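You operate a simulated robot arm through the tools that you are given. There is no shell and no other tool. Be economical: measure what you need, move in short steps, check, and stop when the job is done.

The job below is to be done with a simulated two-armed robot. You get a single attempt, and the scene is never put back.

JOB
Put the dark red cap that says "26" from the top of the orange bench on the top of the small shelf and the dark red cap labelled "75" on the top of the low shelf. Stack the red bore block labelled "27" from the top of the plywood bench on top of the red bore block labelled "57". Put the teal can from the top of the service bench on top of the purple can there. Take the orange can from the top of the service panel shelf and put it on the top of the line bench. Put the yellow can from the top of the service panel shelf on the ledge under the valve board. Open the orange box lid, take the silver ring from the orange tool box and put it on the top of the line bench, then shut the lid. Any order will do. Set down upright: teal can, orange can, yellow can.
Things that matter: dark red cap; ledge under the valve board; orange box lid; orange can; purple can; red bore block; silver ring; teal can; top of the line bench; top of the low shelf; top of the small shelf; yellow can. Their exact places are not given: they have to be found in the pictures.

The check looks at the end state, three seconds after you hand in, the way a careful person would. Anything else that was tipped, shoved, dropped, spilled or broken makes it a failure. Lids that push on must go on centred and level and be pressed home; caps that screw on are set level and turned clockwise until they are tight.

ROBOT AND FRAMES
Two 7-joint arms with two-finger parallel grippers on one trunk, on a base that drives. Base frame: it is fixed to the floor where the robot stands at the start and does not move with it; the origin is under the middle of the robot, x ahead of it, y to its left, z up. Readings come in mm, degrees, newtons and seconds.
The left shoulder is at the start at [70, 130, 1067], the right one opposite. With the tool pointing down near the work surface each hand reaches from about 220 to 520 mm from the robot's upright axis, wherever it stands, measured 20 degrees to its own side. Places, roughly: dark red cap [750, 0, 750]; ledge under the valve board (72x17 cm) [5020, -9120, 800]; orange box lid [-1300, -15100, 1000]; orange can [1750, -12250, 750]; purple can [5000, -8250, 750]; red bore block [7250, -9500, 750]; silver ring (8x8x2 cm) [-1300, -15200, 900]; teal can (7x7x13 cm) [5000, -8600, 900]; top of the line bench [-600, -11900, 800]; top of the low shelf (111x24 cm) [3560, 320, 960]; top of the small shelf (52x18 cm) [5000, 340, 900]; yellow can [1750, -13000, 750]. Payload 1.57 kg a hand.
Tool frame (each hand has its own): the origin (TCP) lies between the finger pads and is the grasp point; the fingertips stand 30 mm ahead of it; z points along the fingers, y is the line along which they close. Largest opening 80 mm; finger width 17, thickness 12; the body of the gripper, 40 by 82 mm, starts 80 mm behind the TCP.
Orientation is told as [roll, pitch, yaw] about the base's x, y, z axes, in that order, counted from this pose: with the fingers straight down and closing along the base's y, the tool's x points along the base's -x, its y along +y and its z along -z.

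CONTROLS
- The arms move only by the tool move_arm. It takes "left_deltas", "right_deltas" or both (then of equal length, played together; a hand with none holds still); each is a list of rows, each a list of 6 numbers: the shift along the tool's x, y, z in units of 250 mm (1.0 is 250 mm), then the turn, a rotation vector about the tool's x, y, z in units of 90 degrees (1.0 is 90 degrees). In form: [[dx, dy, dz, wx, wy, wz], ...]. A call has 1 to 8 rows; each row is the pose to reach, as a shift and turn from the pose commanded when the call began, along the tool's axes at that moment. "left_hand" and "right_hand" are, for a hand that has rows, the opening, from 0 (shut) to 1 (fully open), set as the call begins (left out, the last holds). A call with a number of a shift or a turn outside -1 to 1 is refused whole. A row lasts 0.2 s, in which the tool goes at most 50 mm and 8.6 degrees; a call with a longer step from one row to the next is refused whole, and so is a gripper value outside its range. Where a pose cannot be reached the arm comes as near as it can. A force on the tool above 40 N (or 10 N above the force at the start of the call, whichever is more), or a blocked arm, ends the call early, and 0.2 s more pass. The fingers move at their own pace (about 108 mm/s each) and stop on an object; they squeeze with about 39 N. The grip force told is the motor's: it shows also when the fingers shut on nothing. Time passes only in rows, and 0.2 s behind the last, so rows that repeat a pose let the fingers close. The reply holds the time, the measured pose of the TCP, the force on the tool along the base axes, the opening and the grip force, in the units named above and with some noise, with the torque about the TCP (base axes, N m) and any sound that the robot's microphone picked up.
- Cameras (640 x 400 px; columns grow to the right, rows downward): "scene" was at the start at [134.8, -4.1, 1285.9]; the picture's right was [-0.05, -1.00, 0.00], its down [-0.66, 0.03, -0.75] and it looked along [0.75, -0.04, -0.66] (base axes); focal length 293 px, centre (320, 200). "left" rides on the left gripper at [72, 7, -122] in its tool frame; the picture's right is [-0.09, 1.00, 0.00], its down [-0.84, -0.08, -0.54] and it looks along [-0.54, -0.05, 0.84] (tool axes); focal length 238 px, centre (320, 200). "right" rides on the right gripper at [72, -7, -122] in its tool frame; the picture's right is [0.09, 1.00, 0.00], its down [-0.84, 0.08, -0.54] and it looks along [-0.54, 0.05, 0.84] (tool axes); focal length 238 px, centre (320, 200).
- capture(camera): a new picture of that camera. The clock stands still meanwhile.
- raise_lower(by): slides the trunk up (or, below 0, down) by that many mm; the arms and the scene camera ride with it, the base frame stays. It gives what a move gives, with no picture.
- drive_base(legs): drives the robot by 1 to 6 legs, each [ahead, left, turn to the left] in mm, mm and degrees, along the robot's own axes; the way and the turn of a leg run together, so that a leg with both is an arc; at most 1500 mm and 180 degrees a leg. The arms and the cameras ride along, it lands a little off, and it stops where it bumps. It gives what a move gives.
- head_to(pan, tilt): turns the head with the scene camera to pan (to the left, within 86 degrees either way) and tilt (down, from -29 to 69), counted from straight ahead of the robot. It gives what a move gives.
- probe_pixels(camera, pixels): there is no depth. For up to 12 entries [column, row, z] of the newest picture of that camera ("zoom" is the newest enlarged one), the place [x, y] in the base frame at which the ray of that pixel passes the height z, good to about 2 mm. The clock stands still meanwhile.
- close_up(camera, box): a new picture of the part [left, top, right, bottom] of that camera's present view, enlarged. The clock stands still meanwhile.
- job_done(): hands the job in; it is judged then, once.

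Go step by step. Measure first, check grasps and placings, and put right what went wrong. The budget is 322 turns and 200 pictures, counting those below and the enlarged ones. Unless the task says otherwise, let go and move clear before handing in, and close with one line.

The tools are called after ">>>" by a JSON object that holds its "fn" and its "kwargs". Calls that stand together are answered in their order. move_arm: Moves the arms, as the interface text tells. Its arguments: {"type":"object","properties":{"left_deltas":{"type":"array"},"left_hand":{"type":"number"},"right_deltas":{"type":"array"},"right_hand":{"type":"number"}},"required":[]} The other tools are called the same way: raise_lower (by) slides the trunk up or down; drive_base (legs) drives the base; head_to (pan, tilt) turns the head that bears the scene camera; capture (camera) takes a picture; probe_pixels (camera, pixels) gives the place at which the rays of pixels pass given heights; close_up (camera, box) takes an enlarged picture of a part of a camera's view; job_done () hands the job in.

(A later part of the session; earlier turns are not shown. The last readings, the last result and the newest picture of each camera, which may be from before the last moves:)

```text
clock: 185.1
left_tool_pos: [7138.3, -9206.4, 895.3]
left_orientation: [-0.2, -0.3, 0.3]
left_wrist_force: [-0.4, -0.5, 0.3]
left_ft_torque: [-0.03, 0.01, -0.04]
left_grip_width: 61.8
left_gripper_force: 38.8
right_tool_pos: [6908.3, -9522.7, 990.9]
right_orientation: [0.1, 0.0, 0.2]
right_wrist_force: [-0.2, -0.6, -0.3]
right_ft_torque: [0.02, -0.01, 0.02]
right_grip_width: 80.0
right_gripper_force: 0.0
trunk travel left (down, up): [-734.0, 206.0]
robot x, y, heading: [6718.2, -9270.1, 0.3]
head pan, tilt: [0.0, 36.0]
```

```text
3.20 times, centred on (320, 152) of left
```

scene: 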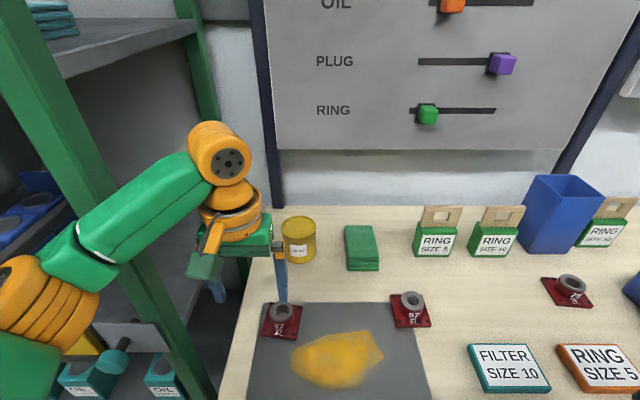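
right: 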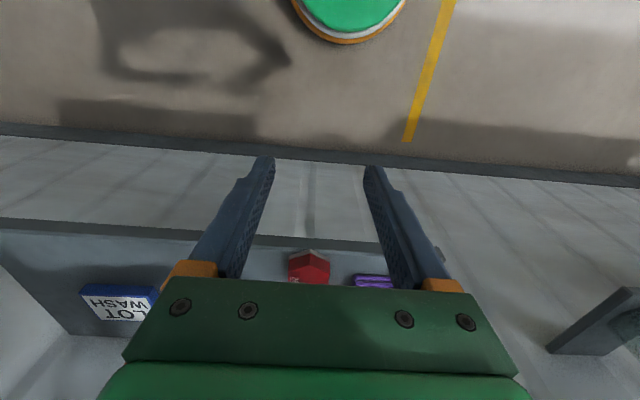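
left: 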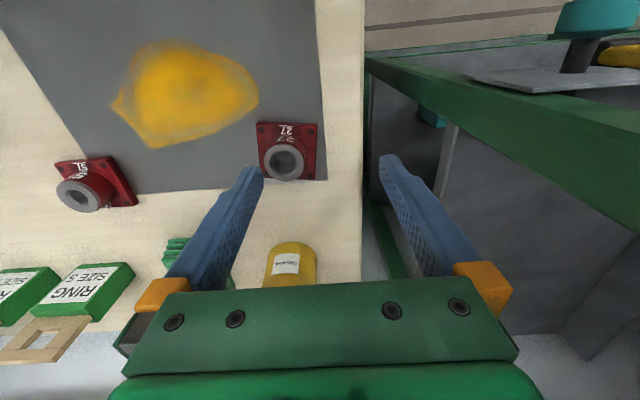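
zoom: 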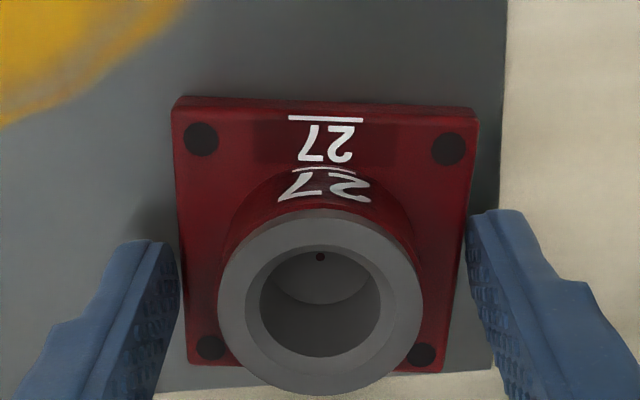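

It closed on the flange (61.8 mm), so the flange top is above 865. I'll open, raise 12 mm, and close on the boss instead.

>>> {"fn": "move_arm", "kwargs": {"left_deltas": [[0, 0, 0, 0, 0, 0], [0, 0, -0.025, 0, 0, 0], [0, 0, -0.048, 0, 0, 0], [0, 0, -0.048, 0, 0, 0]], "left_hand": 1}}

>>> {"fn": "move_arm", "kwargs": {"left_deltas": [[0, 0, 0, 0, 0, 0], [0, 0, 0, 0, 0, 0], [0, 0, 0, 0, 0, 0]], "left_hand": 0}}

>>> {"fn": "close_up", "kwargs": {"camera": "scene", "box": [220, 250, 340, 350]}}

```text
clock: 186.1
left_tool_pos: [7138.4, -9205.9, 907.9]
left_orientation: [-0.1, -0.2, 0.4]
left_wrist_force: [0.9, 0.2, 0.1]
left_ft_torque: [0.02, -0.01, -0.04]
left_grip_width: 80.0
left_gripper_force: 0.1
right_tool_pos: [6908.2, -9522.4, 990.7]
right_orientation: [0.1, 0.0, 0.2]
right_wrist_force: [0.4, -0.7, 0.6]
right_ft_torque: [0.01, 0.02, -0.02]
right_grip_width: 80.1
right_gripper_force: 0.2
trunk travel left (down, up): [-734.0, 206.0]
robot x, y, heading: [6720.3, -9275.0, 0.3]
head pan, tilt: [0.0, 36.0]
```

```text
clock: 186.9
left_tool_pos: [7138.9, -9207.2, 906.6]
left_orientation: [-0.2, -0.3, 0.3]
left_wrist_force: [0.6, 0.3, 2.2]
left_ft_torque: [0.17, 0.06, -0.01]
left_grip_width: 39.2
left_gripper_force: 39.4
right_tool_pos: [6908.2, -9521.8, 991.5]
right_orientation: [0.0, 0.0, 0.2]
right_wrist_force: [-0.7, 0.1, 0.3]
right_ft_torque: [0.02, 0.02, 0.03]
right_grip_width: 80.2
right_gripper_force: 0.1
trunk travel left (down, up): [-734.0, 206.0]
robot x, y, heading: [6719.8, -9270.2, 0.4]
head pan, tilt: [0.0, 36.0]
```

```text
4.00 times, centred on (280, 300) of scene
```

zoom: 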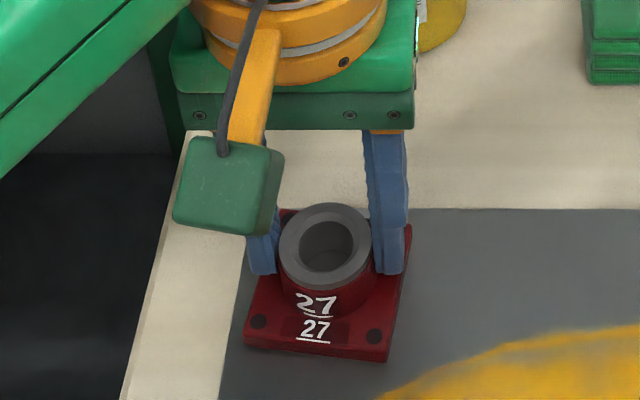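

Now gripping the boss at 39.2 mm. I'll lift 75 mm and slide the base right 225.

>>> {"fn": "move_arm", "kwargs": {"left_deltas": [[0, 0, -0.08, 0, 0, 0], [0, 0, -0.18, 0, 0, 0], [0, 0, -0.3, 0, 0, 0], [0, 0, -0.3, 0, 0, 0]]}}

>>> {"fn": "drive_base", "kwargs": {"legs": [[0, -200, 0]]}}

>>> {"fn": "capture", "kwargs": {"camera": "left"}}

>>> {"fn": "capture", "kwargs": {"camera": "scene"}}

```text
clock: 187.9
left_tool_pos: [7136.9, -9205.2, 983.7]
left_orientation: [-0.1, -0.4, 0.4]
left_wrist_force: [0.4, -1.2, -2.3]
left_ft_torque: [-0.01, -0.02, 0.03]
left_grip_width: 39.1
left_gripper_force: 39.3
right_tool_pos: [6909.2, -9521.6, 990.9]
right_orientation: [0.1, 0.1, 0.3]
right_wrist_force: [1.2, 0.0, 0.3]
right_ft_torque: [0.02, 0.0, -0.02]
right_grip_width: 80.3
right_gripper_force: 0.0
trunk travel left (down, up): [-734.0, 206.0]
robot x, y, heading: [6719.4, -9272.8, 0.2]
head pan, tilt: [0.0, 36.0]
```

```text
clock: 189.5
left_tool_pos: [7138.9, -9406.5, 981.8]
left_orientation: [-0.3, -0.4, 0.4]
left_wrist_force: [0.1, -0.6, -2.9]
left_ft_torque: [0.01, -0.03, 0.0]
left_grip_width: 38.6
left_gripper_force: 38.9
right_tool_pos: [6908.5, -9723.8, 991.5]
right_orientation: [0.1, 0.2, 0.2]
right_wrist_force: [0.1, -0.1, 0.5]
right_ft_torque: [-0.03, 0.04, 0.0]
right_grip_width: 80.1
right_gripper_force: 0.1
trunk travel left (down, up): [-734.0, 206.0]
robot x, y, heading: [6716.4, -9475.8, 0.2]
head pan, tilt: [0.0, 36.0]
```

```text
111 pictures are left
```

left: 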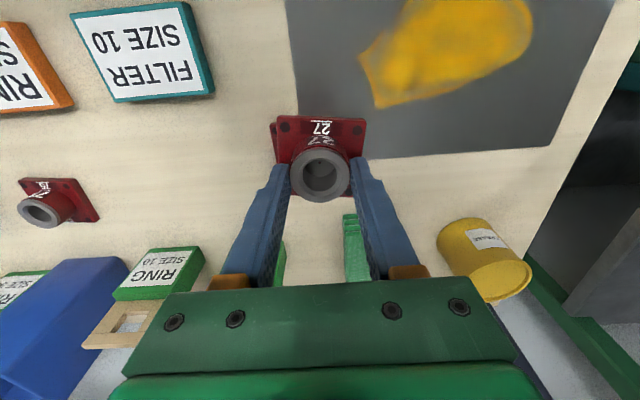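

```text
110 pictures are left
```

scene: 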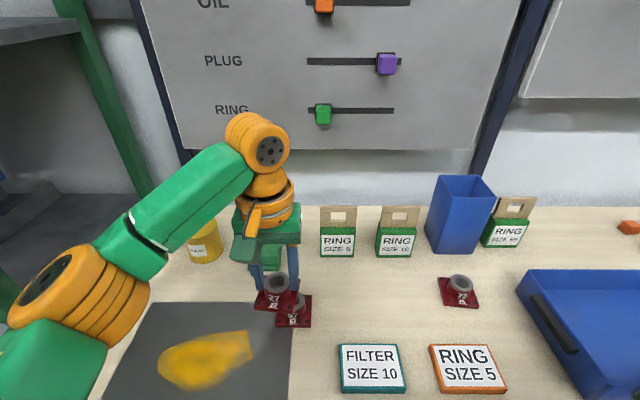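

Pictures show 27 held level just beside 57. I'll zoom on both to refine the offset.

>>> {"fn": "close_up", "kwargs": {"camera": "scene", "box": [240, 260, 336, 335]}}

>>> {"fn": "close_up", "kwargs": {"camera": "left", "box": [250, 100, 390, 210]}}

```text
5.33 times, centred on (288, 298) of scene
```

zoom: 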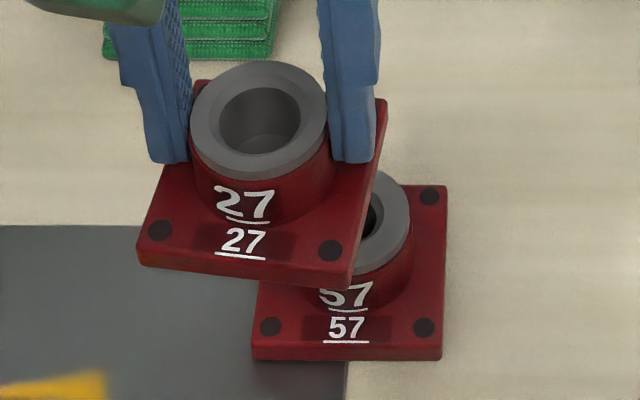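

```text
3.64 times, centred on (320, 155) of left
```

zoom: 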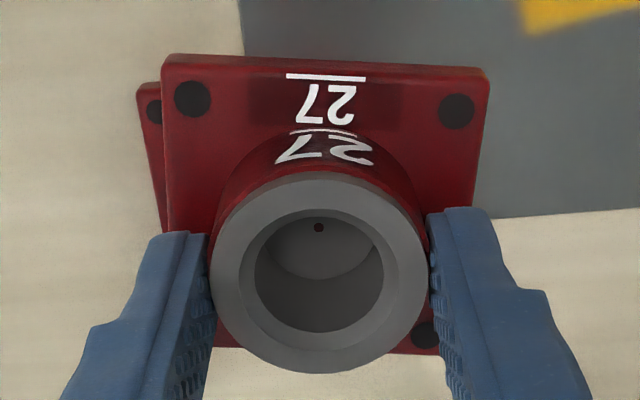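

>>> {"fn": "probe_pixels", "kwargs": {"camera": "scene", "pixels": [[276.7, 283, 950], [276.7, 283, 970], [293.4, 301.9, 880], [293.4, 301.9, 900], [293.9, 310.7, 850], [293.9, 310.7, 870], [276, 325.8, 860], [310.9, 325.8, 860], [311.8, 295.6, 860]]}}

```text
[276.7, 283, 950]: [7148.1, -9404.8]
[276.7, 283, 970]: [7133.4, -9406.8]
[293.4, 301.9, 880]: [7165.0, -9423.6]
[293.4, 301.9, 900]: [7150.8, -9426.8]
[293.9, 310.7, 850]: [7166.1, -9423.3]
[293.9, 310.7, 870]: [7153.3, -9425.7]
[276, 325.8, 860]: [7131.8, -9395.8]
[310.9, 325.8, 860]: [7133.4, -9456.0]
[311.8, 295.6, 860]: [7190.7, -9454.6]
```

The ring of 57 is at about (7159,-9425). I'll move over it and check from the left camera.

>>> {"fn": "move_arm", "kwargs": {"left_deltas": [[-0.04, -0.037, 0, 0, 0, 0], [-0.08, -0.074, 0, 0, 0, 0], [-0.08, -0.074, 0.03, 0, 0, 0], [-0.08, -0.074, 0.03, 0, 0, 0]]}}

>>> {"fn": "close_up", "kwargs": {"camera": "scene", "box": [240, 260, 336, 335]}}

>>> {"fn": "close_up", "kwargs": {"camera": "left", "box": [250, 100, 390, 210]}}

```text
clock: 190.5
left_tool_pos: [7159.0, -9426.5, 975.2]
left_orientation: [-0.2, -0.4, 0.3]
left_wrist_force: [0.8, -1.8, -2.6]
left_ft_torque: [0.04, 0.01, 0.02]
left_grip_width: 38.8
left_gripper_force: 39.8
right_tool_pos: [6908.6, -9723.7, 991.4]
right_orientation: [0.0, 0.1, 0.3]
right_wrist_force: [-1.0, 0.0, 0.6]
right_ft_torque: [-0.03, -0.02, -0.01]
right_grip_width: 79.9
right_gripper_force: 0.1
trunk travel left (down, up): [-734.0, 206.0]
robot x, y, heading: [6714.4, -9473.8, 0.0]
head pan, tilt: [0.0, 36.0]
```

```text
5.33 times, centred on (288, 298) of scene
```

zoom: 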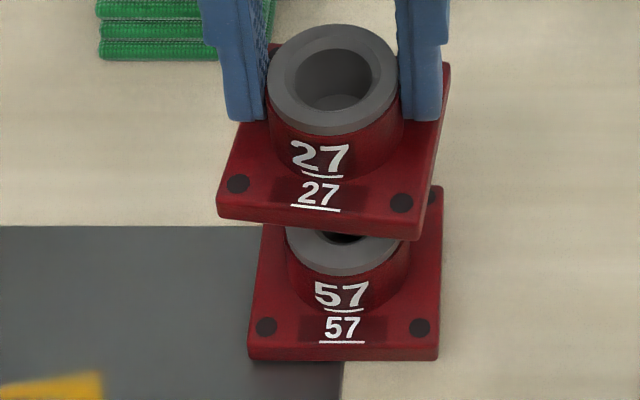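

```text
3.64 times, centred on (320, 155) of left
```

zoom: 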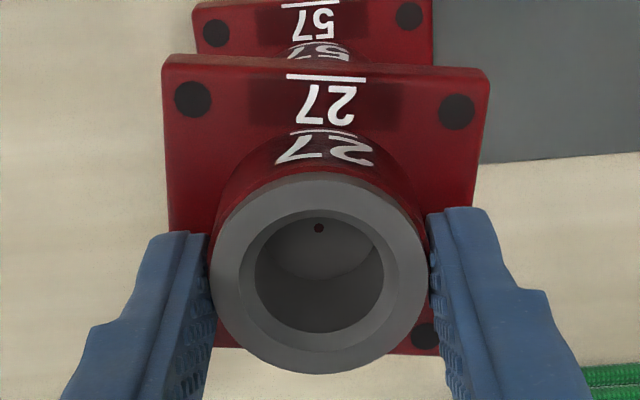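

Both views agree 27 is centred over 57. I'll lower to contact: first 18 mm, then creep.

>>> {"fn": "move_arm", "kwargs": {"left_deltas": [[0, 0, 0.036, 0, 0, 0], [0, 0, 0.072, 0, 0, 0], [0, 0, 0.072, 0, 0, 0]]}}

>>> {"fn": "move_arm", "kwargs": {"left_deltas": [[0, 0, 0.012, 0, 0, 0], [0, 0, 0.02, 0, 0, 0], [0, 0, 0.03, 0, 0, 0]]}}

```text
clock: 191.3
left_tool_pos: [7160.0, -9425.6, 958.2]
left_orientation: [-0.2, -0.2, 0.3]
left_wrist_force: [-0.3, 0.3, -3.3]
left_ft_torque: [-0.01, -0.01, 0.02]
left_grip_width: 38.7
left_gripper_force: 38.4
right_tool_pos: [6908.7, -9725.3, 990.3]
right_orientation: [0.1, 0.1, 0.3]
right_wrist_force: [0.2, 0.0, 0.0]
right_ft_torque: [-0.01, -0.01, 0.04]
right_grip_width: 80.1
right_gripper_force: 0.0
trunk travel left (down, up): [-734.0, 206.0]
robot x, y, heading: [6716.9, -9472.6, 0.2]
head pan, tilt: [0.0, 36.0]
```

```text
clock: 192.1
left_tool_pos: [7158.1, -9428.0, 950.7]
left_orientation: [-0.2, -0.3, 0.4]
left_wrist_force: [-0.3, -0.4, -2.7]
left_ft_torque: [-0.01, 0.0, 0.02]
left_grip_width: 38.7
left_gripper_force: 39.2
right_tool_pos: [6908.6, -9725.1, 990.4]
right_orientation: [0.1, 0.0, 0.2]
right_wrist_force: [0.1, 0.7, 0.3]
right_ft_torque: [0.04, 0.01, 0.0]
right_grip_width: 79.8
right_gripper_force: 0.0
trunk travel left (down, up): [-734.0, 206.0]
robot x, y, heading: [6716.8, -9471.3, 0.2]
head pan, tilt: [0.0, 36.0]
```

>>> {"fn": "move_arm", "kwargs": {"left_deltas": [[0, 0, 0.01, 0, 0, 0], [0, 0, 0.018, 0, 0, 0], [0, 0, 0.026, 0, 0, 0]]}}

>>> {"fn": "close_up", "kwargs": {"camera": "scene", "box": [240, 260, 336, 335]}}

```text
clock: 192.9
left_tool_pos: [7159.5, -9426.4, 944.7]
left_orientation: [-0.2, -0.3, 0.3]
left_wrist_force: [0.9, -0.5, -3.6]
left_ft_torque: [0.01, -0.01, 0.01]
left_grip_width: 39.2
left_gripper_force: 39.0
right_tool_pos: [6909.0, -9724.9, 991.4]
right_orientation: [0.2, 0.1, 0.2]
right_wrist_force: [0.3, 0.2, -0.4]
right_ft_torque: [0.01, -0.01, -0.01]
right_grip_width: 80.2
right_gripper_force: 0.0
trunk travel left (down, up): [-734.0, 206.0]
robot x, y, heading: [6718.7, -9472.4, 0.4]
head pan, tilt: [0.0, 36.0]
```

```text
5.33 times, centred on (288, 298) of scene
```

zoom: 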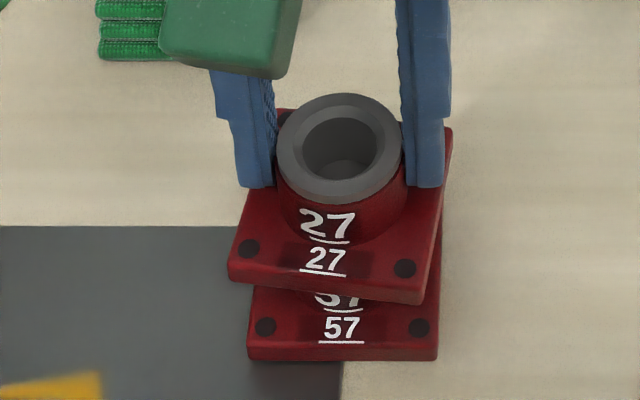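

>>> {"fn": "move_arm", "kwargs": {"left_deltas": [[0, 0, 0.008, 0, 0, 0], [0, 0, 0.016, 0, 0, 0], [0, 0, 0.024, 0, 0, 0]]}}

```text
clock: 193.7
left_tool_pos: [7156.0, -9427.2, 940.2]
left_orientation: [-0.1, -0.7, 0.3]
left_wrist_force: [8.2, 1.8, 27.8]
left_ft_torque: [0.37, -0.26, 0.02]
left_grip_width: 39.1
left_gripper_force: 39.2
right_tool_pos: [6906.6, -9724.9, 992.3]
right_orientation: [0.0, -0.1, 0.3]
right_wrist_force: [0.4, -0.8, 0.4]
right_ft_torque: [0.0, 0.0, -0.03]
right_grip_width: 80.0
right_gripper_force: 0.2
trunk travel left (down, up): [-734.0, 206.0]
robot x, y, heading: [6716.2, -9476.0, 0.2]
head pan, tilt: [0.0, 36.0]
```

Contact (28 N) at z≈940. I'll ease up slightly, release and lift.

>>> {"fn": "move_arm", "kwargs": {"left_deltas": [[0, 0, -0.008, 0, 0, 0], [0, 0, -0.008, 0, 0, 0]]}}

>>> {"fn": "move_arm", "kwargs": {"left_deltas": [[0, 0, 0, 0, 0, 0], [0, 0, 0, 0, 0, 0], [0, 0, 0, 0, 0, 0]], "left_hand": 1}}

>>> {"fn": "move_arm", "kwargs": {"left_deltas": [[0, 0, -0.08, 0, 0, 0], [0, 0, -0.2, 0, 0, 0], [0, 0, -0.36, 0, 0, 0], [0, 0, -0.36, 0, 0, 0]]}}

>>> {"fn": "close_up", "kwargs": {"camera": "scene", "box": [240, 260, 336, 335]}}

```text
clock: 194.3
left_tool_pos: [7155.3, -9427.2, 940.1]
left_orientation: [-0.1, -0.4, 0.3]
left_wrist_force: [5.7, 0.1, 17.9]
left_ft_torque: [0.21, -0.51, -0.04]
left_grip_width: 38.6
left_gripper_force: 39.2
right_tool_pos: [6906.6, -9725.2, 991.4]
right_orientation: [0.2, 0.0, 0.2]
right_wrist_force: [-0.1, -0.1, 0.1]
right_ft_torque: [0.0, 0.04, 0.03]
right_grip_width: 79.9
right_gripper_force: 0.0
trunk travel left (down, up): [-734.0, 206.0]
robot x, y, heading: [6721.8, -9476.4, 0.3]
head pan, tilt: [0.0, 36.0]
```

```text
clock: 195.1
left_tool_pos: [7158.6, -9426.9, 939.9]
left_orientation: [-0.2, -0.3, 0.2]
left_wrist_force: [-0.1, 0.2, 0.7]
left_ft_torque: [0.01, 0.01, -0.02]
left_grip_width: 79.7
left_gripper_force: 0.0
right_tool_pos: [6908.7, -9725.2, 990.7]
right_orientation: [0.1, 0.1, 0.2]
right_wrist_force: [-1.1, 0.1, 0.0]
right_ft_torque: [0.02, 0.01, 0.0]
right_grip_width: 80.2
right_gripper_force: 0.2
trunk travel left (down, up): [-734.0, 206.0]
robot x, y, heading: [6715.4, -9471.2, 0.2]
head pan, tilt: [0.0, 36.0]
```

```text
clock: 196.1
left_tool_pos: [7157.2, -9423.5, 1029.6]
left_orientation: [-0.2, -0.2, 0.3]
left_wrist_force: [0.0, 0.2, 0.2]
left_ft_torque: [-0.01, 0.01, -0.03]
left_grip_width: 80.1
left_gripper_force: 0.0
right_tool_pos: [6908.4, -9724.7, 990.6]
right_orientation: [0.1, 0.1, 0.2]
right_wrist_force: [0.2, 0.7, -0.1]
right_ft_torque: [-0.01, -0.04, -0.02]
right_grip_width: 80.2
right_gripper_force: 0.0
trunk travel left (down, up): [-734.0, 206.0]
robot x, y, heading: [6716.5, -9474.5, 0.2]
head pan, tilt: [0.0, 36.0]
```

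```text
5.33 times, centred on (288, 298) of scene
```

zoom: 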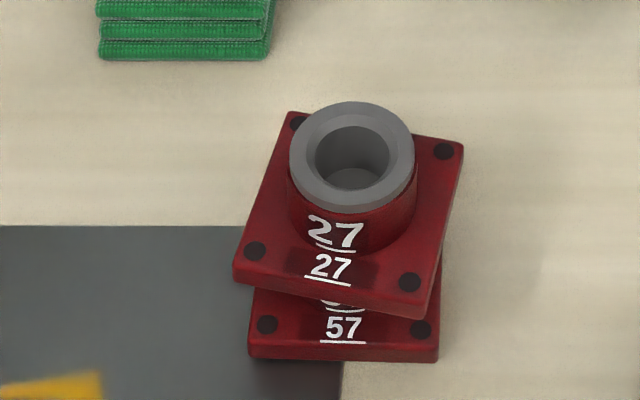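

The blocks are stacked. Next, find the way to the service panel shelf at x≈1750: I'll back into the corridor and look south.

>>> {"fn": "drive_base", "kwargs": {"legs": [[-1050, 0, 0], [0, 0, -100]]}}

>>> {"fn": "head_to", "kwargs": {"pan": 0, "tilt": 5}}

>>> {"fn": "capture", "kwargs": {"camera": "scene"}}

```text
clock: 205.7
left_tool_pos: [5640.3, -9919.7, 1029.6]
left_orientation: [-0.2, -0.4, -99.0]
left_wrist_force: [0.3, 0.4, 0.0]
left_ft_torque: [-0.06, -0.01, 0.0]
left_grip_width: 80.0
left_gripper_force: 0.0
right_tool_pos: [5383.3, -9624.1, 989.9]
right_orientation: [0.1, 0.0, -99.0]
right_wrist_force: [1.3, 0.1, -0.8]
right_ft_torque: [0.01, 0.03, 0.01]
right_grip_width: 79.7
right_gripper_force: 0.0
trunk travel left (down, up): [-734.0, 206.0]
robot x, y, heading: [5667.1, -9477.8, -99.1]
head pan, tilt: [0.0, 36.0]
```

```text
clock: 206.7
left_tool_pos: [5639.8, -9920.1, 1029.6]
left_orientation: [-0.2, -0.3, -98.9]
left_wrist_force: [0.2, 0.8, 0.0]
left_ft_torque: [0.05, -0.02, -0.01]
left_grip_width: 80.1
left_gripper_force: 0.2
right_tool_pos: [5384.7, -9625.7, 990.3]
right_orientation: [0.1, 0.0, -99.0]
right_wrist_force: [-0.1, 0.8, 0.3]
right_ft_torque: [-0.01, -0.03, 0.03]
right_grip_width: 80.0
right_gripper_force: 0.0
trunk travel left (down, up): [-734.0, 206.0]
robot x, y, heading: [5660.0, -9476.5, -99.1]
head pan, tilt: [0.0, 5.0]
```

```text
103 pictures are left
```

scene: 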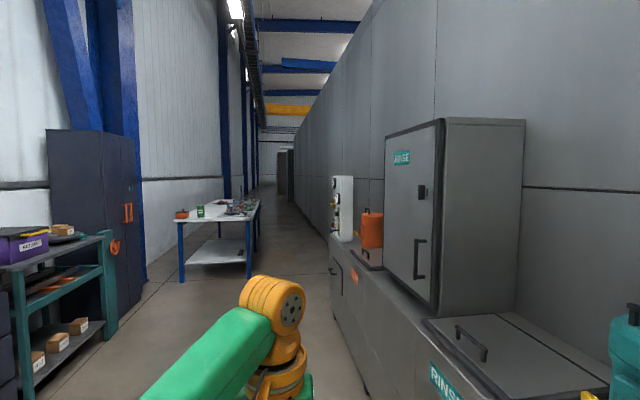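

The wall runs far south, so the west zone is better reached by the north end round the oven. I'll turn north and drive back up to y≈-4300, then face west and look.

>>> {"fn": "drive_base", "kwargs": {"legs": [[0, 0, 94.5], [0, 0, 94.5], [1500, 0, 0], [1500, 0, 0], [1500, 0, 0], [600, 0, 0]]}}

>>> {"fn": "drive_base", "kwargs": {"legs": [[0, 0, 90]]}}

>>> {"fn": "capture", "kwargs": {"camera": "scene"}}

```text
clock: 239.3
left_tool_pos: [5662.7, -3890.4, 1029.9]
left_orientation: [-0.2, -0.5, 89.9]
left_wrist_force: [-0.4, 0.3, -0.1]
left_ft_torque: [-0.02, 0.03, -0.03]
left_grip_width: 80.0
left_gripper_force: 0.0
right_tool_pos: [5960.7, -4141.6, 990.7]
right_orientation: [0.2, -0.1, 89.6]
right_wrist_force: [0.0, 0.4, 0.1]
right_ft_torque: [0.02, 0.02, 0.0]
right_grip_width: 80.0
right_gripper_force: 0.0
trunk travel left (down, up): [-734.0, 206.0]
robot x, y, heading: [5710.5, -4333.3, 89.8]
head pan, tilt: [0.0, 5.0]
```

```text
clock: 243.5
left_tool_pos: [5268.2, -4373.2, 1029.2]
left_orientation: [-0.1, -0.3, 179.5]
left_wrist_force: [0.2, -1.1, -0.4]
left_ft_torque: [0.03, 0.02, -0.01]
left_grip_width: 79.8
left_gripper_force: 0.0
right_tool_pos: [5521.1, -4075.3, 990.8]
right_orientation: [0.1, 0.0, 179.4]
right_wrist_force: [0.3, 0.6, 0.0]
right_ft_torque: [-0.02, 0.0, 0.01]
right_grip_width: 79.9
right_gripper_force: 0.0
trunk travel left (down, up): [-734.0, 206.0]
robot x, y, heading: [5711.1, -4331.5, 179.1]
head pan, tilt: [0.0, 5.0]
```

```text
102 pictures are left
```

scene: 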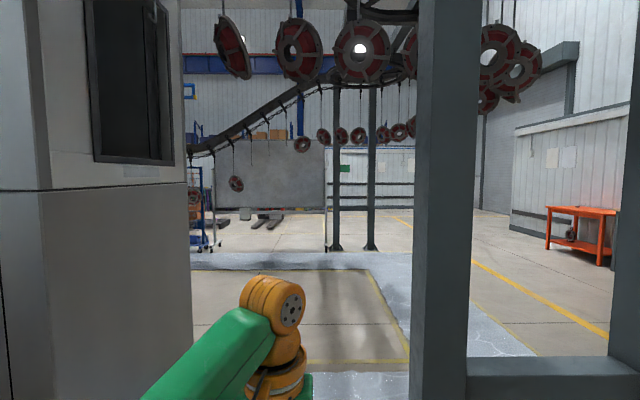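

The oven's north face is at y≈-5200 (x 3670–4670) and gate posts at y≥-3950, so I can go west along y≈-4500. I'll drive to x≈2900 and look south-west.

>>> {"fn": "drive_base", "kwargs": {"legs": [[500, 170, 0.5], [1300, 0, 0], [1050, 0, 0]]}}

>>> {"fn": "head_to", "kwargs": {"pan": 50, "tilt": 5}}

>>> {"fn": "capture", "kwargs": {"camera": "scene"}}

```text
clock: 257.6
left_tool_pos: [2436.8, -4538.6, 1028.0]
left_orientation: [-0.2, -0.4, 179.9]
left_wrist_force: [0.3, -0.5, -0.5]
left_ft_torque: [0.01, -0.01, -0.05]
left_grip_width: 80.0
left_gripper_force: 0.1
right_tool_pos: [2687.8, -4238.7, 991.7]
right_orientation: [0.1, 0.0, 179.8]
right_wrist_force: [-0.2, -0.1, -0.4]
right_ft_torque: [0.02, -0.01, -0.04]
right_grip_width: 79.9
right_gripper_force: 0.1
trunk travel left (down, up): [-734.0, 206.0]
robot x, y, heading: [2878.4, -4487.7, 179.7]
head pan, tilt: [0.0, 5.0]
```

```text
clock: 258.8
left_tool_pos: [2436.4, -4538.1, 1029.0]
left_orientation: [-0.1, -0.3, 180.1]
left_wrist_force: [0.6, 0.5, 0.3]
left_ft_torque: [0.02, 0.01, -0.04]
left_grip_width: 80.3
left_gripper_force: 0.1
right_tool_pos: [2687.6, -4240.1, 990.9]
right_orientation: [0.0, 0.2, 179.8]
right_wrist_force: [0.8, -0.7, -0.6]
right_ft_torque: [0.0, 0.03, 0.0]
right_grip_width: 79.9
right_gripper_force: 0.2
trunk travel left (down, up): [-734.0, 206.0]
robot x, y, heading: [2876.4, -4487.4, 179.7]
head pan, tilt: [50.0, 5.0]
```

```text
101 pictures are left
```

scene: 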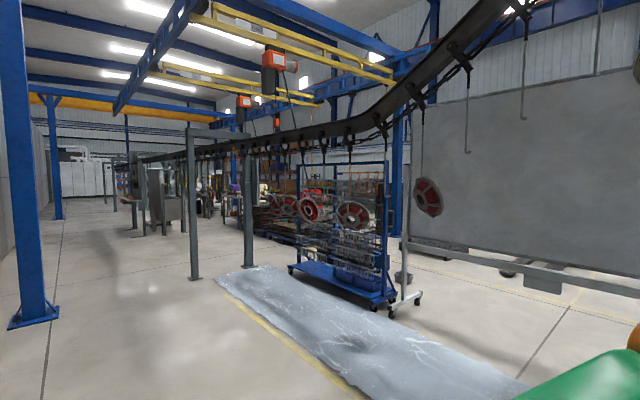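

The aisle between the blue column (~(3084,-8106)) and the gate posts (~(1622,-8439)) is clear. I'll turn south and drive down x≈2350 to y≈-9500.

>>> {"fn": "drive_base", "kwargs": {"legs": [[0, 0, 90], [1350, -175, 0], [1350, -175, 0], [1350, -175, 0], [1000, 0, 0]]}}

>>> {"fn": "head_to", "kwargs": {"pan": -10, "tilt": 5}}

>>> {"fn": "capture", "kwargs": {"camera": "scene"}}

```text
clock: 287.1
left_tool_pos: [2495.9, -9990.3, 1029.1]
left_orientation: [-0.3, -0.4, -88.5]
left_wrist_force: [0.2, -0.6, 0.3]
left_ft_torque: [0.01, -0.02, -0.05]
left_grip_width: 79.9
left_gripper_force: 0.1
right_tool_pos: [2189.6, -9748.0, 991.8]
right_orientation: [0.0, 0.0, -88.5]
right_wrist_force: [-0.6, -0.8, -0.1]
right_ft_torque: [0.01, 0.03, 0.01]
right_grip_width: 79.9
right_gripper_force: 0.1
trunk travel left (down, up): [-734.0, 206.0]
robot x, y, heading: [2441.6, -9549.1, -88.6]
head pan, tilt: [50.0, 5.0]
```

```text
clock: 288.4
left_tool_pos: [2496.3, -9992.2, 1029.9]
left_orientation: [-0.2, -0.3, -88.5]
left_wrist_force: [-0.5, -0.1, -0.3]
left_ft_torque: [-0.03, 0.0, -0.01]
left_grip_width: 80.0
left_gripper_force: 0.1
right_tool_pos: [2190.4, -9749.0, 991.1]
right_orientation: [0.1, 0.1, -88.6]
right_wrist_force: [-0.1, 1.0, -0.4]
right_ft_torque: [0.03, 0.0, 0.0]
right_grip_width: 80.2
right_gripper_force: 0.1
trunk travel left (down, up): [-734.0, 206.0]
robot x, y, heading: [2433.5, -9555.5, -88.5]
head pan, tilt: [-10.0, 5.0]
```

```text
100 pictures are left
```

scene: 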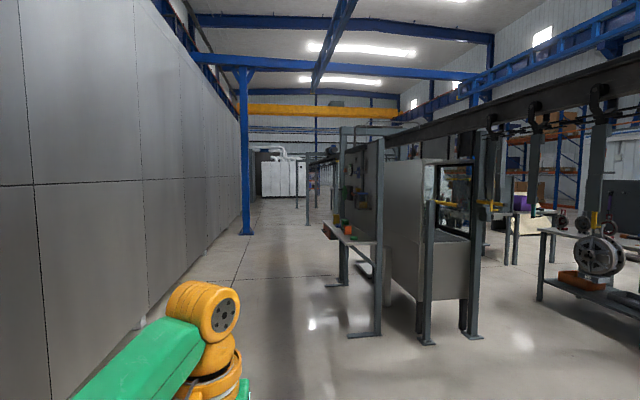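

The service panel shelf faces the aisle at (340,235). I'll drive to y≈-12450 and turn to face west.

>>> {"fn": "drive_base", "kwargs": {"legs": [[1450, 0, 0], [1450, 0, 0], [0, 0, -91]]}}

>>> {"fn": "head_to", "kwargs": {"pan": 0, "tilt": 28}}

>>> {"fn": "capture", "kwargs": {"camera": "scene"}}

```text
clock: 306.3
left_tool_pos: [2032.6, -12501.1, 1029.1]
left_orientation: [-0.2, -0.3, 179.5]
left_wrist_force: [0.0, 0.0, -0.4]
left_ft_torque: [-0.02, -0.01, 0.01]
left_grip_width: 79.8
left_gripper_force: 0.0
right_tool_pos: [2285.6, -12203.4, 990.5]
right_orientation: [0.1, 0.1, 179.3]
right_wrist_force: [0.3, -0.2, -0.1]
right_ft_torque: [-0.01, 0.02, 0.0]
right_grip_width: 80.0
right_gripper_force: 0.0
trunk travel left (down, up): [-734.0, 206.0]
robot x, y, heading: [2473.1, -12458.6, 179.4]
head pan, tilt: [-10.0, 5.0]
```

```text
clock: 307.1
left_tool_pos: [2032.1, -12500.4, 1030.2]
left_orientation: [-0.1, -0.3, 179.6]
left_wrist_force: [-0.4, 0.0, -0.4]
left_ft_torque: [0.01, 0.0, -0.02]
left_grip_width: 79.8
left_gripper_force: 0.1
right_tool_pos: [2284.9, -12203.2, 990.9]
right_orientation: [0.1, 0.1, 179.2]
right_wrist_force: [0.7, -0.4, -0.2]
right_ft_torque: [0.0, 0.0, -0.02]
right_grip_width: 80.1
right_gripper_force: 0.1
trunk travel left (down, up): [-734.0, 206.0]
robot x, y, heading: [2474.7, -12456.1, 179.4]
head pan, tilt: [0.0, 28.0]
```

```text
99 pictures are left
```

scene: 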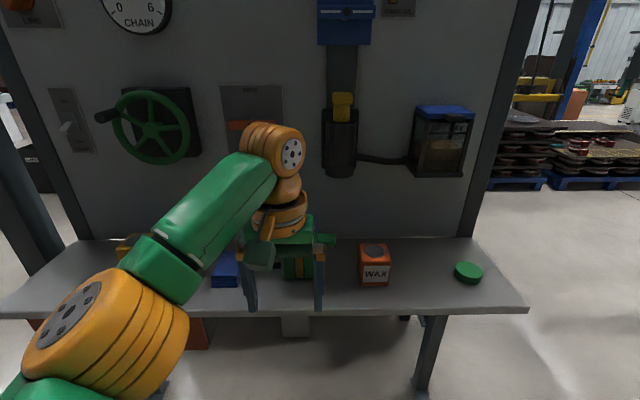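

The orange WAX can is at (374,264); the left arm hides the rest, so I'll swing it back and left.

>>> {"fn": "move_arm", "kwargs": {"left_deltas": [[0.1, 0.15, 0, 0, 0, 0], [0.2, 0.3, 0, 0, 0, 0], [0.35, 0.42, 0, 0, 0, 0], [0.5, 0.5, 0, 0, 0, 0], [0.65, 0.56, 0, 0, 0, 0]]}}

>>> {"fn": "head_to", "kwargs": {"pan": 10, "tilt": 28}}

>>> {"fn": "capture", "kwargs": {"camera": "scene"}}

```text
clock: 308.3
left_tool_pos: [2196.5, -12643.9, 1029.5]
left_orientation: [-0.2, -0.3, 179.5]
left_wrist_force: [0.2, 0.0, 0.9]
left_ft_torque: [-0.02, 0.03, 0.0]
left_grip_width: 80.0
left_gripper_force: 0.0
right_tool_pos: [2285.5, -12203.6, 990.9]
right_orientation: [0.1, 0.0, 179.3]
right_wrist_force: [-0.1, -0.3, 0.6]
right_ft_torque: [-0.01, 0.02, 0.0]
right_grip_width: 80.1
right_gripper_force: 0.1
trunk travel left (down, up): [-734.0, 206.0]
robot x, y, heading: [2475.2, -12457.7, 179.4]
head pan, tilt: [0.0, 28.0]
```

```text
clock: 309.1
left_tool_pos: [2192.5, -12643.7, 1028.7]
left_orientation: [-0.3, -0.3, 179.5]
left_wrist_force: [0.4, -0.5, 0.2]
left_ft_torque: [0.01, -0.02, 0.0]
left_grip_width: 80.0
left_gripper_force: 0.1
right_tool_pos: [2285.0, -12203.8, 991.0]
right_orientation: [0.0, 0.1, 179.3]
right_wrist_force: [-0.1, 0.1, -0.8]
right_ft_torque: [-0.02, -0.01, -0.04]
right_grip_width: 79.9
right_gripper_force: 0.0
trunk travel left (down, up): [-734.0, 206.0]
robot x, y, heading: [2475.4, -12457.2, 179.2]
head pan, tilt: [10.0, 28.0]
```

```text
98 pictures are left
```

scene: 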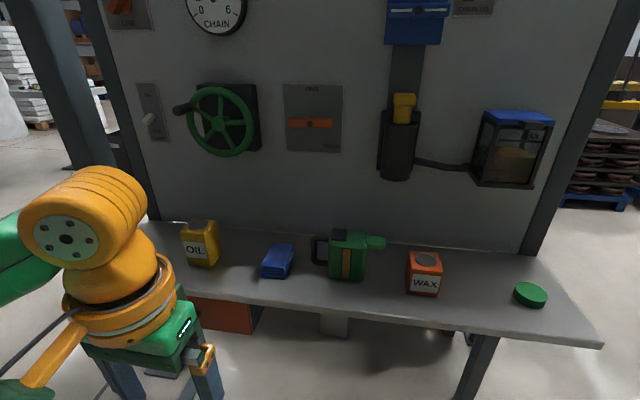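

Yellow OIL can at (200,244), orange WAX can at (424,272). I'll zoom and probe both.

>>> {"fn": "close_up", "kwargs": {"camera": "scene", "box": [396, 240, 456, 300]}}

>>> {"fn": "close_up", "kwargs": {"camera": "scene", "box": [170, 210, 230, 275]}}

>>> {"fn": "probe_pixels", "kwargs": {"camera": "scene", "pixels": [[424, 294, 800], [424, 294, 850], [203, 267, 800], [203, 267, 850], [350, 312, 800], [350, 312, 850], [600, 345, 800]]}}

```text
6.67 times, centred on (426, 270) of scene
```

zoom: 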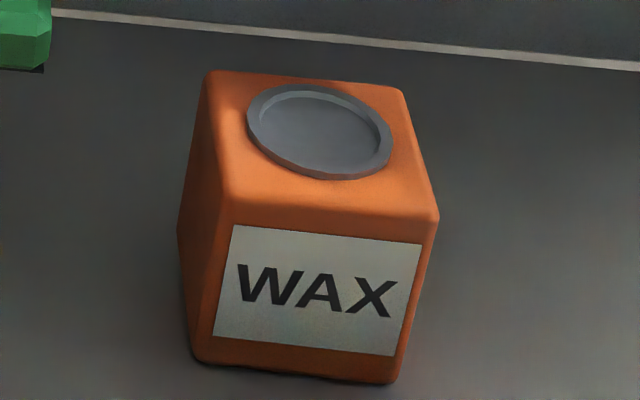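

```text
6.15 times, centred on (200, 242) of scene
```

zoom: 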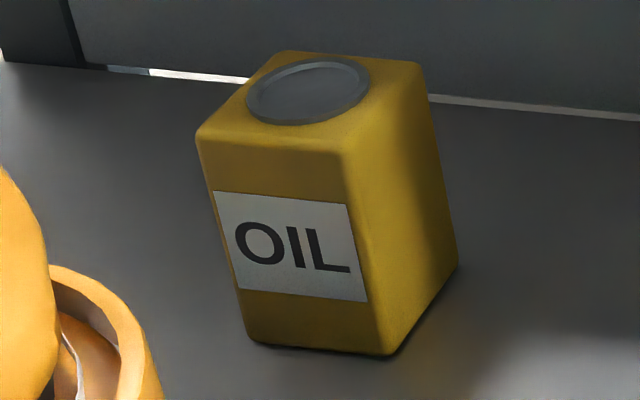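

```text
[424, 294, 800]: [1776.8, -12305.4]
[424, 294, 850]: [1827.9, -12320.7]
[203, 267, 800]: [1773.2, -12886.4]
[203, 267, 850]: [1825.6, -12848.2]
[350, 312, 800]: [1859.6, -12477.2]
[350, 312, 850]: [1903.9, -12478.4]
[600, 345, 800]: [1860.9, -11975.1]
```

I'll drive 290 closer and use the right camera over the orange can.

>>> {"fn": "drive_base", "kwargs": {"legs": [[290, 0, 0]]}}

>>> {"fn": "move_arm", "kwargs": {"right_deltas": [[-0.12, 0.1, -0.1, 0, 0, 0], [-0.24, 0.2, -0.18, 0, 0, 0], [-0.4, 0.3, -0.2, 0, 0, 0], [-0.56, 0.38, -0.2, 0, 0, 0], [-0.56, 0.38, -0.2, 0, 0, 0]]}}

>>> {"fn": "head_to", "kwargs": {"pan": 0, "tilt": 40}}

>>> {"fn": "capture", "kwargs": {"camera": "right"}}

>>> {"fn": "capture", "kwargs": {"camera": "scene"}}

```text
clock: 311.0
left_tool_pos: [1910.3, -12640.3, 1030.4]
left_orientation: [-0.2, -0.5, 179.4]
left_wrist_force: [-0.2, 0.6, 0.0]
left_ft_torque: [-0.02, -0.01, 0.03]
left_grip_width: 80.0
left_gripper_force: 0.1
right_tool_pos: [2001.5, -12200.4, 991.3]
right_orientation: [0.1, 0.0, 179.4]
right_wrist_force: [-0.3, -0.4, 0.5]
right_ft_torque: [-0.02, 0.0, -0.02]
right_grip_width: 80.3
right_gripper_force: 0.1
trunk travel left (down, up): [-734.0, 206.0]
robot x, y, heading: [2187.7, -12453.1, 179.2]
head pan, tilt: [10.0, 28.0]
```

```text
clock: 312.2
left_tool_pos: [1909.5, -12638.3, 1029.1]
left_orientation: [-0.1, -0.4, 179.4]
left_wrist_force: [-0.3, -0.3, 0.6]
left_ft_torque: [-0.01, -0.02, -0.03]
left_grip_width: 80.2
left_gripper_force: 0.2
right_tool_pos: [1858.0, -12291.7, 1039.7]
right_orientation: [-0.1, 0.0, 179.2]
right_wrist_force: [-0.8, 0.3, 0.8]
right_ft_torque: [-0.03, 0.04, 0.0]
right_grip_width: 79.8
right_gripper_force: 0.0
trunk travel left (down, up): [-734.0, 206.0]
robot x, y, heading: [2183.7, -12452.7, 179.2]
head pan, tilt: [10.0, 28.0]
```

```text
clock: 313.0
left_tool_pos: [1907.7, -12638.5, 1028.8]
left_orientation: [-0.1, -0.2, 179.4]
left_wrist_force: [-0.1, 0.4, -0.9]
left_ft_torque: [0.02, 0.01, 0.01]
left_grip_width: 80.1
left_gripper_force: 0.1
right_tool_pos: [1856.8, -12292.3, 1040.4]
right_orientation: [0.0, -0.1, 179.3]
right_wrist_force: [-0.2, 0.1, -0.8]
right_ft_torque: [-0.03, 0.0, 0.01]
right_grip_width: 80.2
right_gripper_force: 0.1
trunk travel left (down, up): [-734.0, 206.0]
robot x, y, heading: [2189.6, -12453.7, 179.1]
head pan, tilt: [0.0, 40.0]
```

```text
95 pictures are left
```

right: 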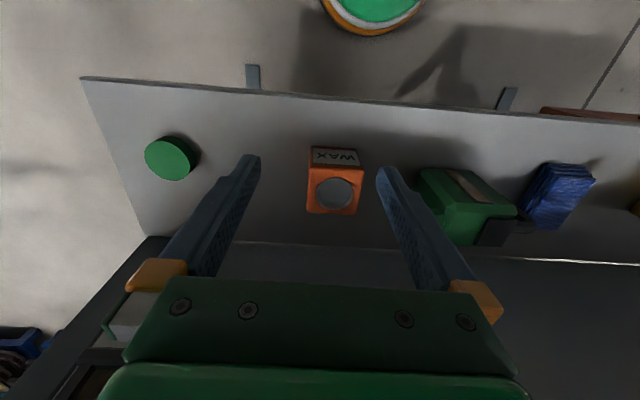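

```text
94 pictures are left
```

scene: 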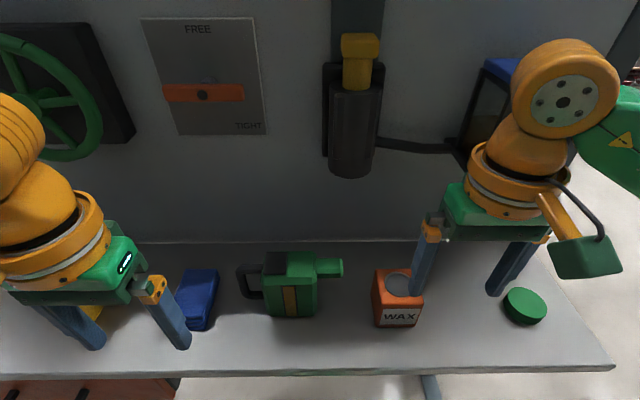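

>>> {"fn": "probe_pixels", "kwargs": {"camera": "right", "pixels": [[334, 194, 850], [334, 194, 870], [308, 172, 850], [362, 172, 850], [358, 215, 850], [306, 213, 850], [320, 100, 770]]}}

>>> {"fn": "probe_pixels", "kwargs": {"camera": "scene", "pixels": [[398, 284, 850], [398, 284, 870], [376, 326, 770], [418, 326, 770], [418, 326, 800]]}}

>>> {"fn": "close_up", "kwargs": {"camera": "right", "box": [290, 135, 380, 225]}}

```text
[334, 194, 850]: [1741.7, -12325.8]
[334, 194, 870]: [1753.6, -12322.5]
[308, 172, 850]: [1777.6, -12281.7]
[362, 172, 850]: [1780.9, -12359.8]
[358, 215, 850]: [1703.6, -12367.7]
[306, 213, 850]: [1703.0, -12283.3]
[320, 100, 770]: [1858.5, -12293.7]
```

```text
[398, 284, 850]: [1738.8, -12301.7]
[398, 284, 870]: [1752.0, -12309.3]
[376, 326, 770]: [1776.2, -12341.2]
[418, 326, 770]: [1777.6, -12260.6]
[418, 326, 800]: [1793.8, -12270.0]
```

```text
4.44 times, centred on (335, 180) of right
```

zoom: 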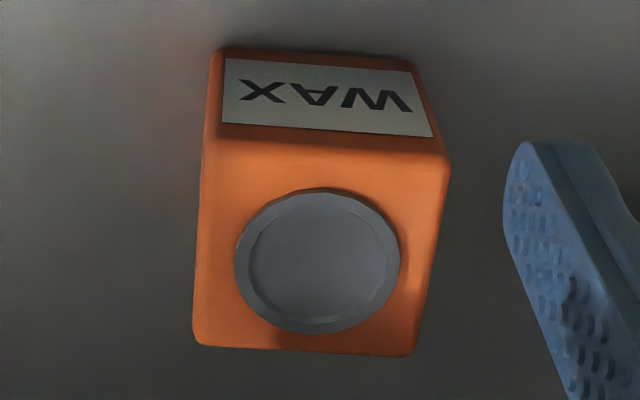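

The can's top is z≈894, centre (1768,-12318), about 68 mm square and aligned with the hand. I'll move above it to z≈935 and check.

>>> {"fn": "move_arm", "kwargs": {"right_deltas": [[-0.12, 0.035, 0.05, 0, 0, 0], [-0.24, 0.07, 0.15, 0, 0, 0], [-0.356, 0.106, 0.28, 0, 0, 0], [-0.356, 0.106, 0.42, 0, 0, 0], [-0.356, 0.106, 0.42, 0, 0, 0]], "right_hand": 1}}

>>> {"fn": "capture", "kwargs": {"camera": "right"}}

```text
clock: 314.2
left_tool_pos: [1908.6, -12637.6, 1029.2]
left_orientation: [-0.2, -0.3, 179.5]
left_wrist_force: [-0.6, 0.2, -0.1]
left_ft_torque: [-0.01, 0.0, -0.01]
left_grip_width: 80.0
left_gripper_force: 0.0
right_tool_pos: [1770.6, -12319.7, 933.4]
right_orientation: [0.1, 0.0, 179.2]
right_wrist_force: [0.9, -0.1, -0.6]
right_ft_torque: [-0.01, 0.04, -0.02]
right_grip_width: 79.9
right_gripper_force: 0.0
trunk travel left (down, up): [-734.0, 206.0]
robot x, y, heading: [2187.9, -12453.9, 179.4]
head pan, tilt: [0.0, 40.0]
```

```text
92 pictures are left
```

right: 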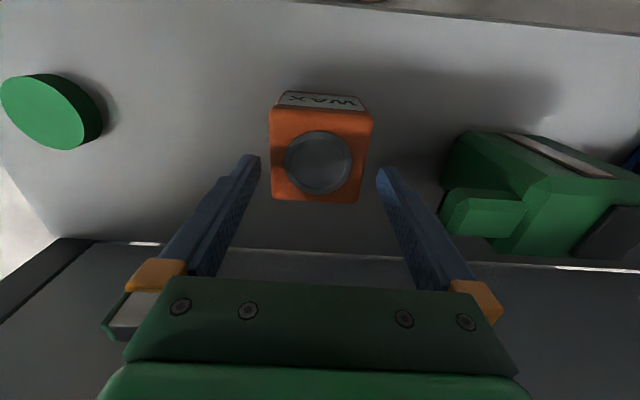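

Centred between the fingers. I'll descend to TCP z≈856 and close.

>>> {"fn": "move_arm", "kwargs": {"right_deltas": [[0, 0, 0.1, 0, 0, 0], [0, 0, 0.2, 0, 0, 0], [0, 0, 0.31, 0, 0, 0], [0, 0, 0.31, 0, 0, 0]]}}

>>> {"fn": "move_arm", "kwargs": {"right_deltas": [[0, 0, 0, 0, 0, 0], [0, 0, 0, 0, 0, 0], [0, 0, 0, 0, 0, 0]], "right_hand": 0}}

>>> {"fn": "move_arm", "kwargs": {"right_deltas": [[0, 0, -0.06, 0, 0, 0], [0, 0, -0.16, 0, 0, 0], [0, 0, -0.3, 0, 0, 0], [0, 0, -0.45, 0, 0, 0], [0.15, 0, -0.55, 0, 0, 0], [0.3, 0, -0.6, 0, 0, 0]]}}

>>> {"fn": "capture", "kwargs": {"camera": "scene"}}

```text
clock: 315.2
left_tool_pos: [1908.9, -12638.8, 1028.7]
left_orientation: [-0.2, -0.2, 179.5]
left_wrist_force: [1.1, -0.4, 0.1]
left_ft_torque: [0.01, -0.01, -0.01]
left_grip_width: 80.0
left_gripper_force: 0.1
right_tool_pos: [1769.6, -12318.6, 856.7]
right_orientation: [0.1, 0.0, 179.2]
right_wrist_force: [0.6, 0.0, -0.5]
right_ft_torque: [-0.01, 0.0, -0.01]
right_grip_width: 79.9
right_gripper_force: 0.1
trunk travel left (down, up): [-734.0, 206.0]
robot x, y, heading: [2189.0, -12452.4, 179.1]
head pan, tilt: [0.0, 40.0]
```

```text
clock: 316.0
left_tool_pos: [1908.4, -12638.6, 1028.5]
left_orientation: [-0.2, -0.3, 179.4]
left_wrist_force: [0.1, -0.7, -0.4]
left_ft_torque: [-0.03, 0.05, 0.03]
left_grip_width: 80.1
left_gripper_force: 0.0
right_tool_pos: [1769.9, -12319.2, 857.5]
right_orientation: [0.1, 0.2, 179.3]
right_wrist_force: [1.2, 0.6, -0.7]
right_ft_torque: [0.05, 0.03, -0.02]
right_grip_width: 70.1
right_gripper_force: 39.3
trunk travel left (down, up): [-734.0, 206.0]
robot x, y, heading: [2184.5, -12453.0, 179.2]
head pan, tilt: [0.0, 40.0]
```

```text
clock: 317.4
left_tool_pos: [1908.6, -12638.9, 1029.1]
left_orientation: [-0.1, -0.3, 179.4]
left_wrist_force: [0.3, -0.1, -0.9]
left_ft_torque: [0.0, 0.03, 0.03]
left_grip_width: 80.1
left_gripper_force: 0.1
right_tool_pos: [1844.5, -12319.8, 1008.0]
right_orientation: [0.0, 0.0, 179.3]
right_wrist_force: [0.3, 0.6, -3.0]
right_ft_torque: [0.0, 0.02, 0.01]
right_grip_width: 69.8
right_gripper_force: 38.2
trunk travel left (down, up): [-734.0, 206.0]
robot x, y, heading: [2184.3, -12453.3, 179.1]
head pan, tilt: [0.0, 40.0]
```

```text
91 pictures are left
```

scene: 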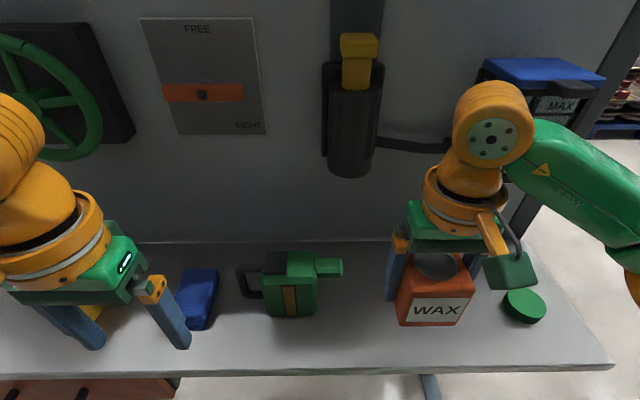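

Orange can is held at 70 mm. I'll back off, slide north to y≈-11000 and look west for the way to the line bench.

>>> {"fn": "drive_base", "kwargs": {"legs": [[-300, 0, 0], [0, -1450, 0]]}}

>>> {"fn": "head_to", "kwargs": {"pan": 10, "tilt": 10}}

>>> {"fn": "capture", "kwargs": {"camera": "scene"}}

```text
clock: 326.2
left_tool_pos: [2209.1, -11196.4, 1029.1]
left_orientation: [-0.2, -0.3, -178.7]
left_wrist_force: [-0.4, -0.2, 0.5]
left_ft_torque: [0.01, 0.01, -0.01]
left_grip_width: 80.0
left_gripper_force: 0.0
right_tool_pos: [2136.0, -10880.8, 1007.4]
right_orientation: [0.2, 0.2, -178.9]
right_wrist_force: [-0.5, 0.3, -4.1]
right_ft_torque: [0.0, -0.02, 0.01]
right_grip_width: 69.8
right_gripper_force: 38.5
trunk travel left (down, up): [-734.0, 206.0]
robot x, y, heading: [2483.1, -10999.6, -179.0]
head pan, tilt: [0.0, 40.0]
```

```text
clock: 327.2
left_tool_pos: [2208.5, -11196.4, 1029.1]
left_orientation: [-0.1, -0.3, -178.7]
left_wrist_force: [0.2, -0.3, -0.2]
left_ft_torque: [0.0, 0.03, 0.01]
left_grip_width: 80.2
left_gripper_force: 0.0
right_tool_pos: [2134.8, -10879.3, 1008.1]
right_orientation: [0.0, 0.1, -178.8]
right_wrist_force: [-0.9, 0.7, -4.0]
right_ft_torque: [-0.01, 0.0, 0.01]
right_grip_width: 69.6
right_gripper_force: 39.2
trunk travel left (down, up): [-734.0, 206.0]
robot x, y, heading: [2484.2, -11001.2, -179.2]
head pan, tilt: [10.0, 10.0]
```

```text
90 pictures are left
```

scene: 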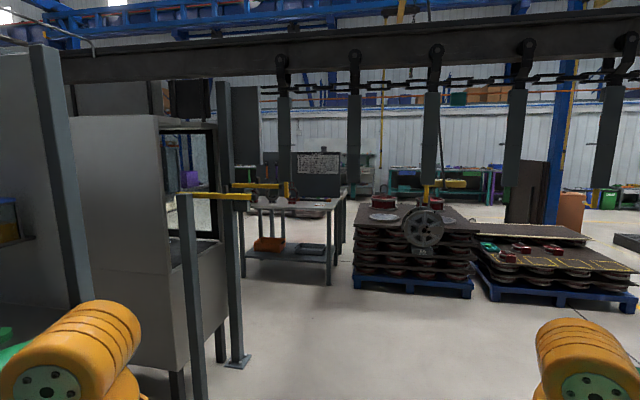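

The line bench is at (290,200) beyond a conveyor of hangers (x≈1200, bottoms ≈1110–1180 mm). I'll lower the trunk 450 to pass beneath, and drive west.

>>> {"fn": "raise_lower", "kwargs": {"by": -450}}

>>> {"fn": "capture", "kwargs": {"camera": "scene"}}

```text
refused: -450 is not a number from -400 to 400
```

```text
89 pictures are left
```

scene: 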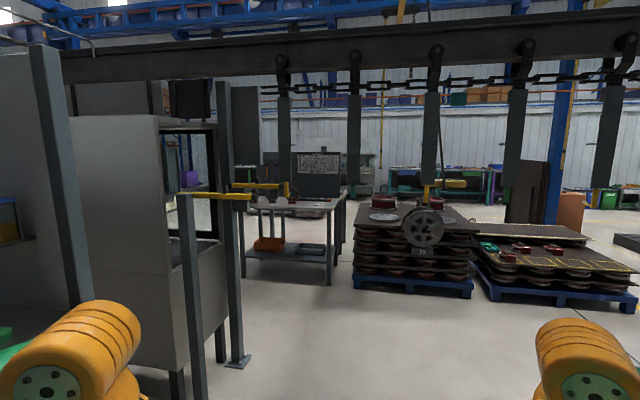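

>>> {"fn": "raise_lower", "kwargs": {"by": -400}}

>>> {"fn": "raise_lower", "kwargs": {"by": -80}}

>>> {"fn": "capture", "kwargs": {"camera": "scene"}}

```text
clock: 331.0
left_tool_pos: [2210.0, -11197.1, 628.6]
left_orientation: [-0.1, -0.2, -178.8]
left_wrist_force: [-0.2, 0.6, 0.5]
left_ft_torque: [0.02, -0.01, -0.02]
left_grip_width: 80.1
left_gripper_force: 0.1
right_tool_pos: [2135.8, -10880.2, 608.2]
right_orientation: [0.1, 0.1, -178.9]
right_wrist_force: [0.3, -1.4, -4.0]
right_ft_torque: [0.01, -0.03, 0.02]
right_grip_width: 69.8
right_gripper_force: 39.3
trunk travel left (down, up): [-334.0, 606.0]
robot x, y, heading: [2480.6, -11002.2, -179.1]
head pan, tilt: [10.0, 10.0]
```

```text
clock: 332.2
left_tool_pos: [2210.4, -11196.7, 547.8]
left_orientation: [-0.1, -0.3, -178.6]
left_wrist_force: [-0.2, -0.7, 0.5]
left_ft_torque: [-0.02, 0.02, 0.0]
left_grip_width: 80.1
left_gripper_force: 0.1
right_tool_pos: [2135.6, -10879.6, 528.2]
right_orientation: [0.1, 0.1, -178.9]
right_wrist_force: [-0.7, -0.7, -4.3]
right_ft_torque: [-0.03, -0.01, 0.0]
right_grip_width: 69.7
right_gripper_force: 38.8
trunk travel left (down, up): [-254.0, 686.0]
robot x, y, heading: [2482.7, -11000.4, -178.7]
head pan, tilt: [10.0, 10.0]
```

```text
88 pictures are left
```

scene: 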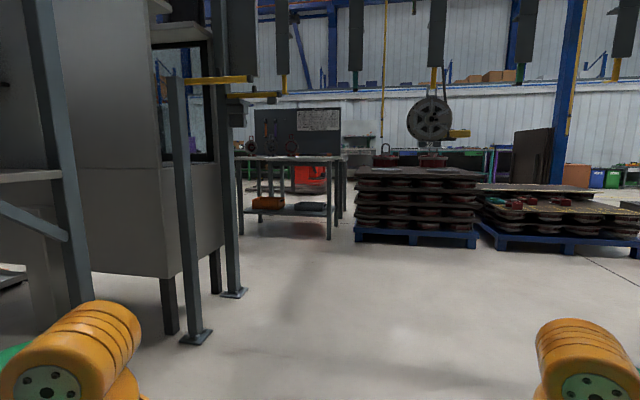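

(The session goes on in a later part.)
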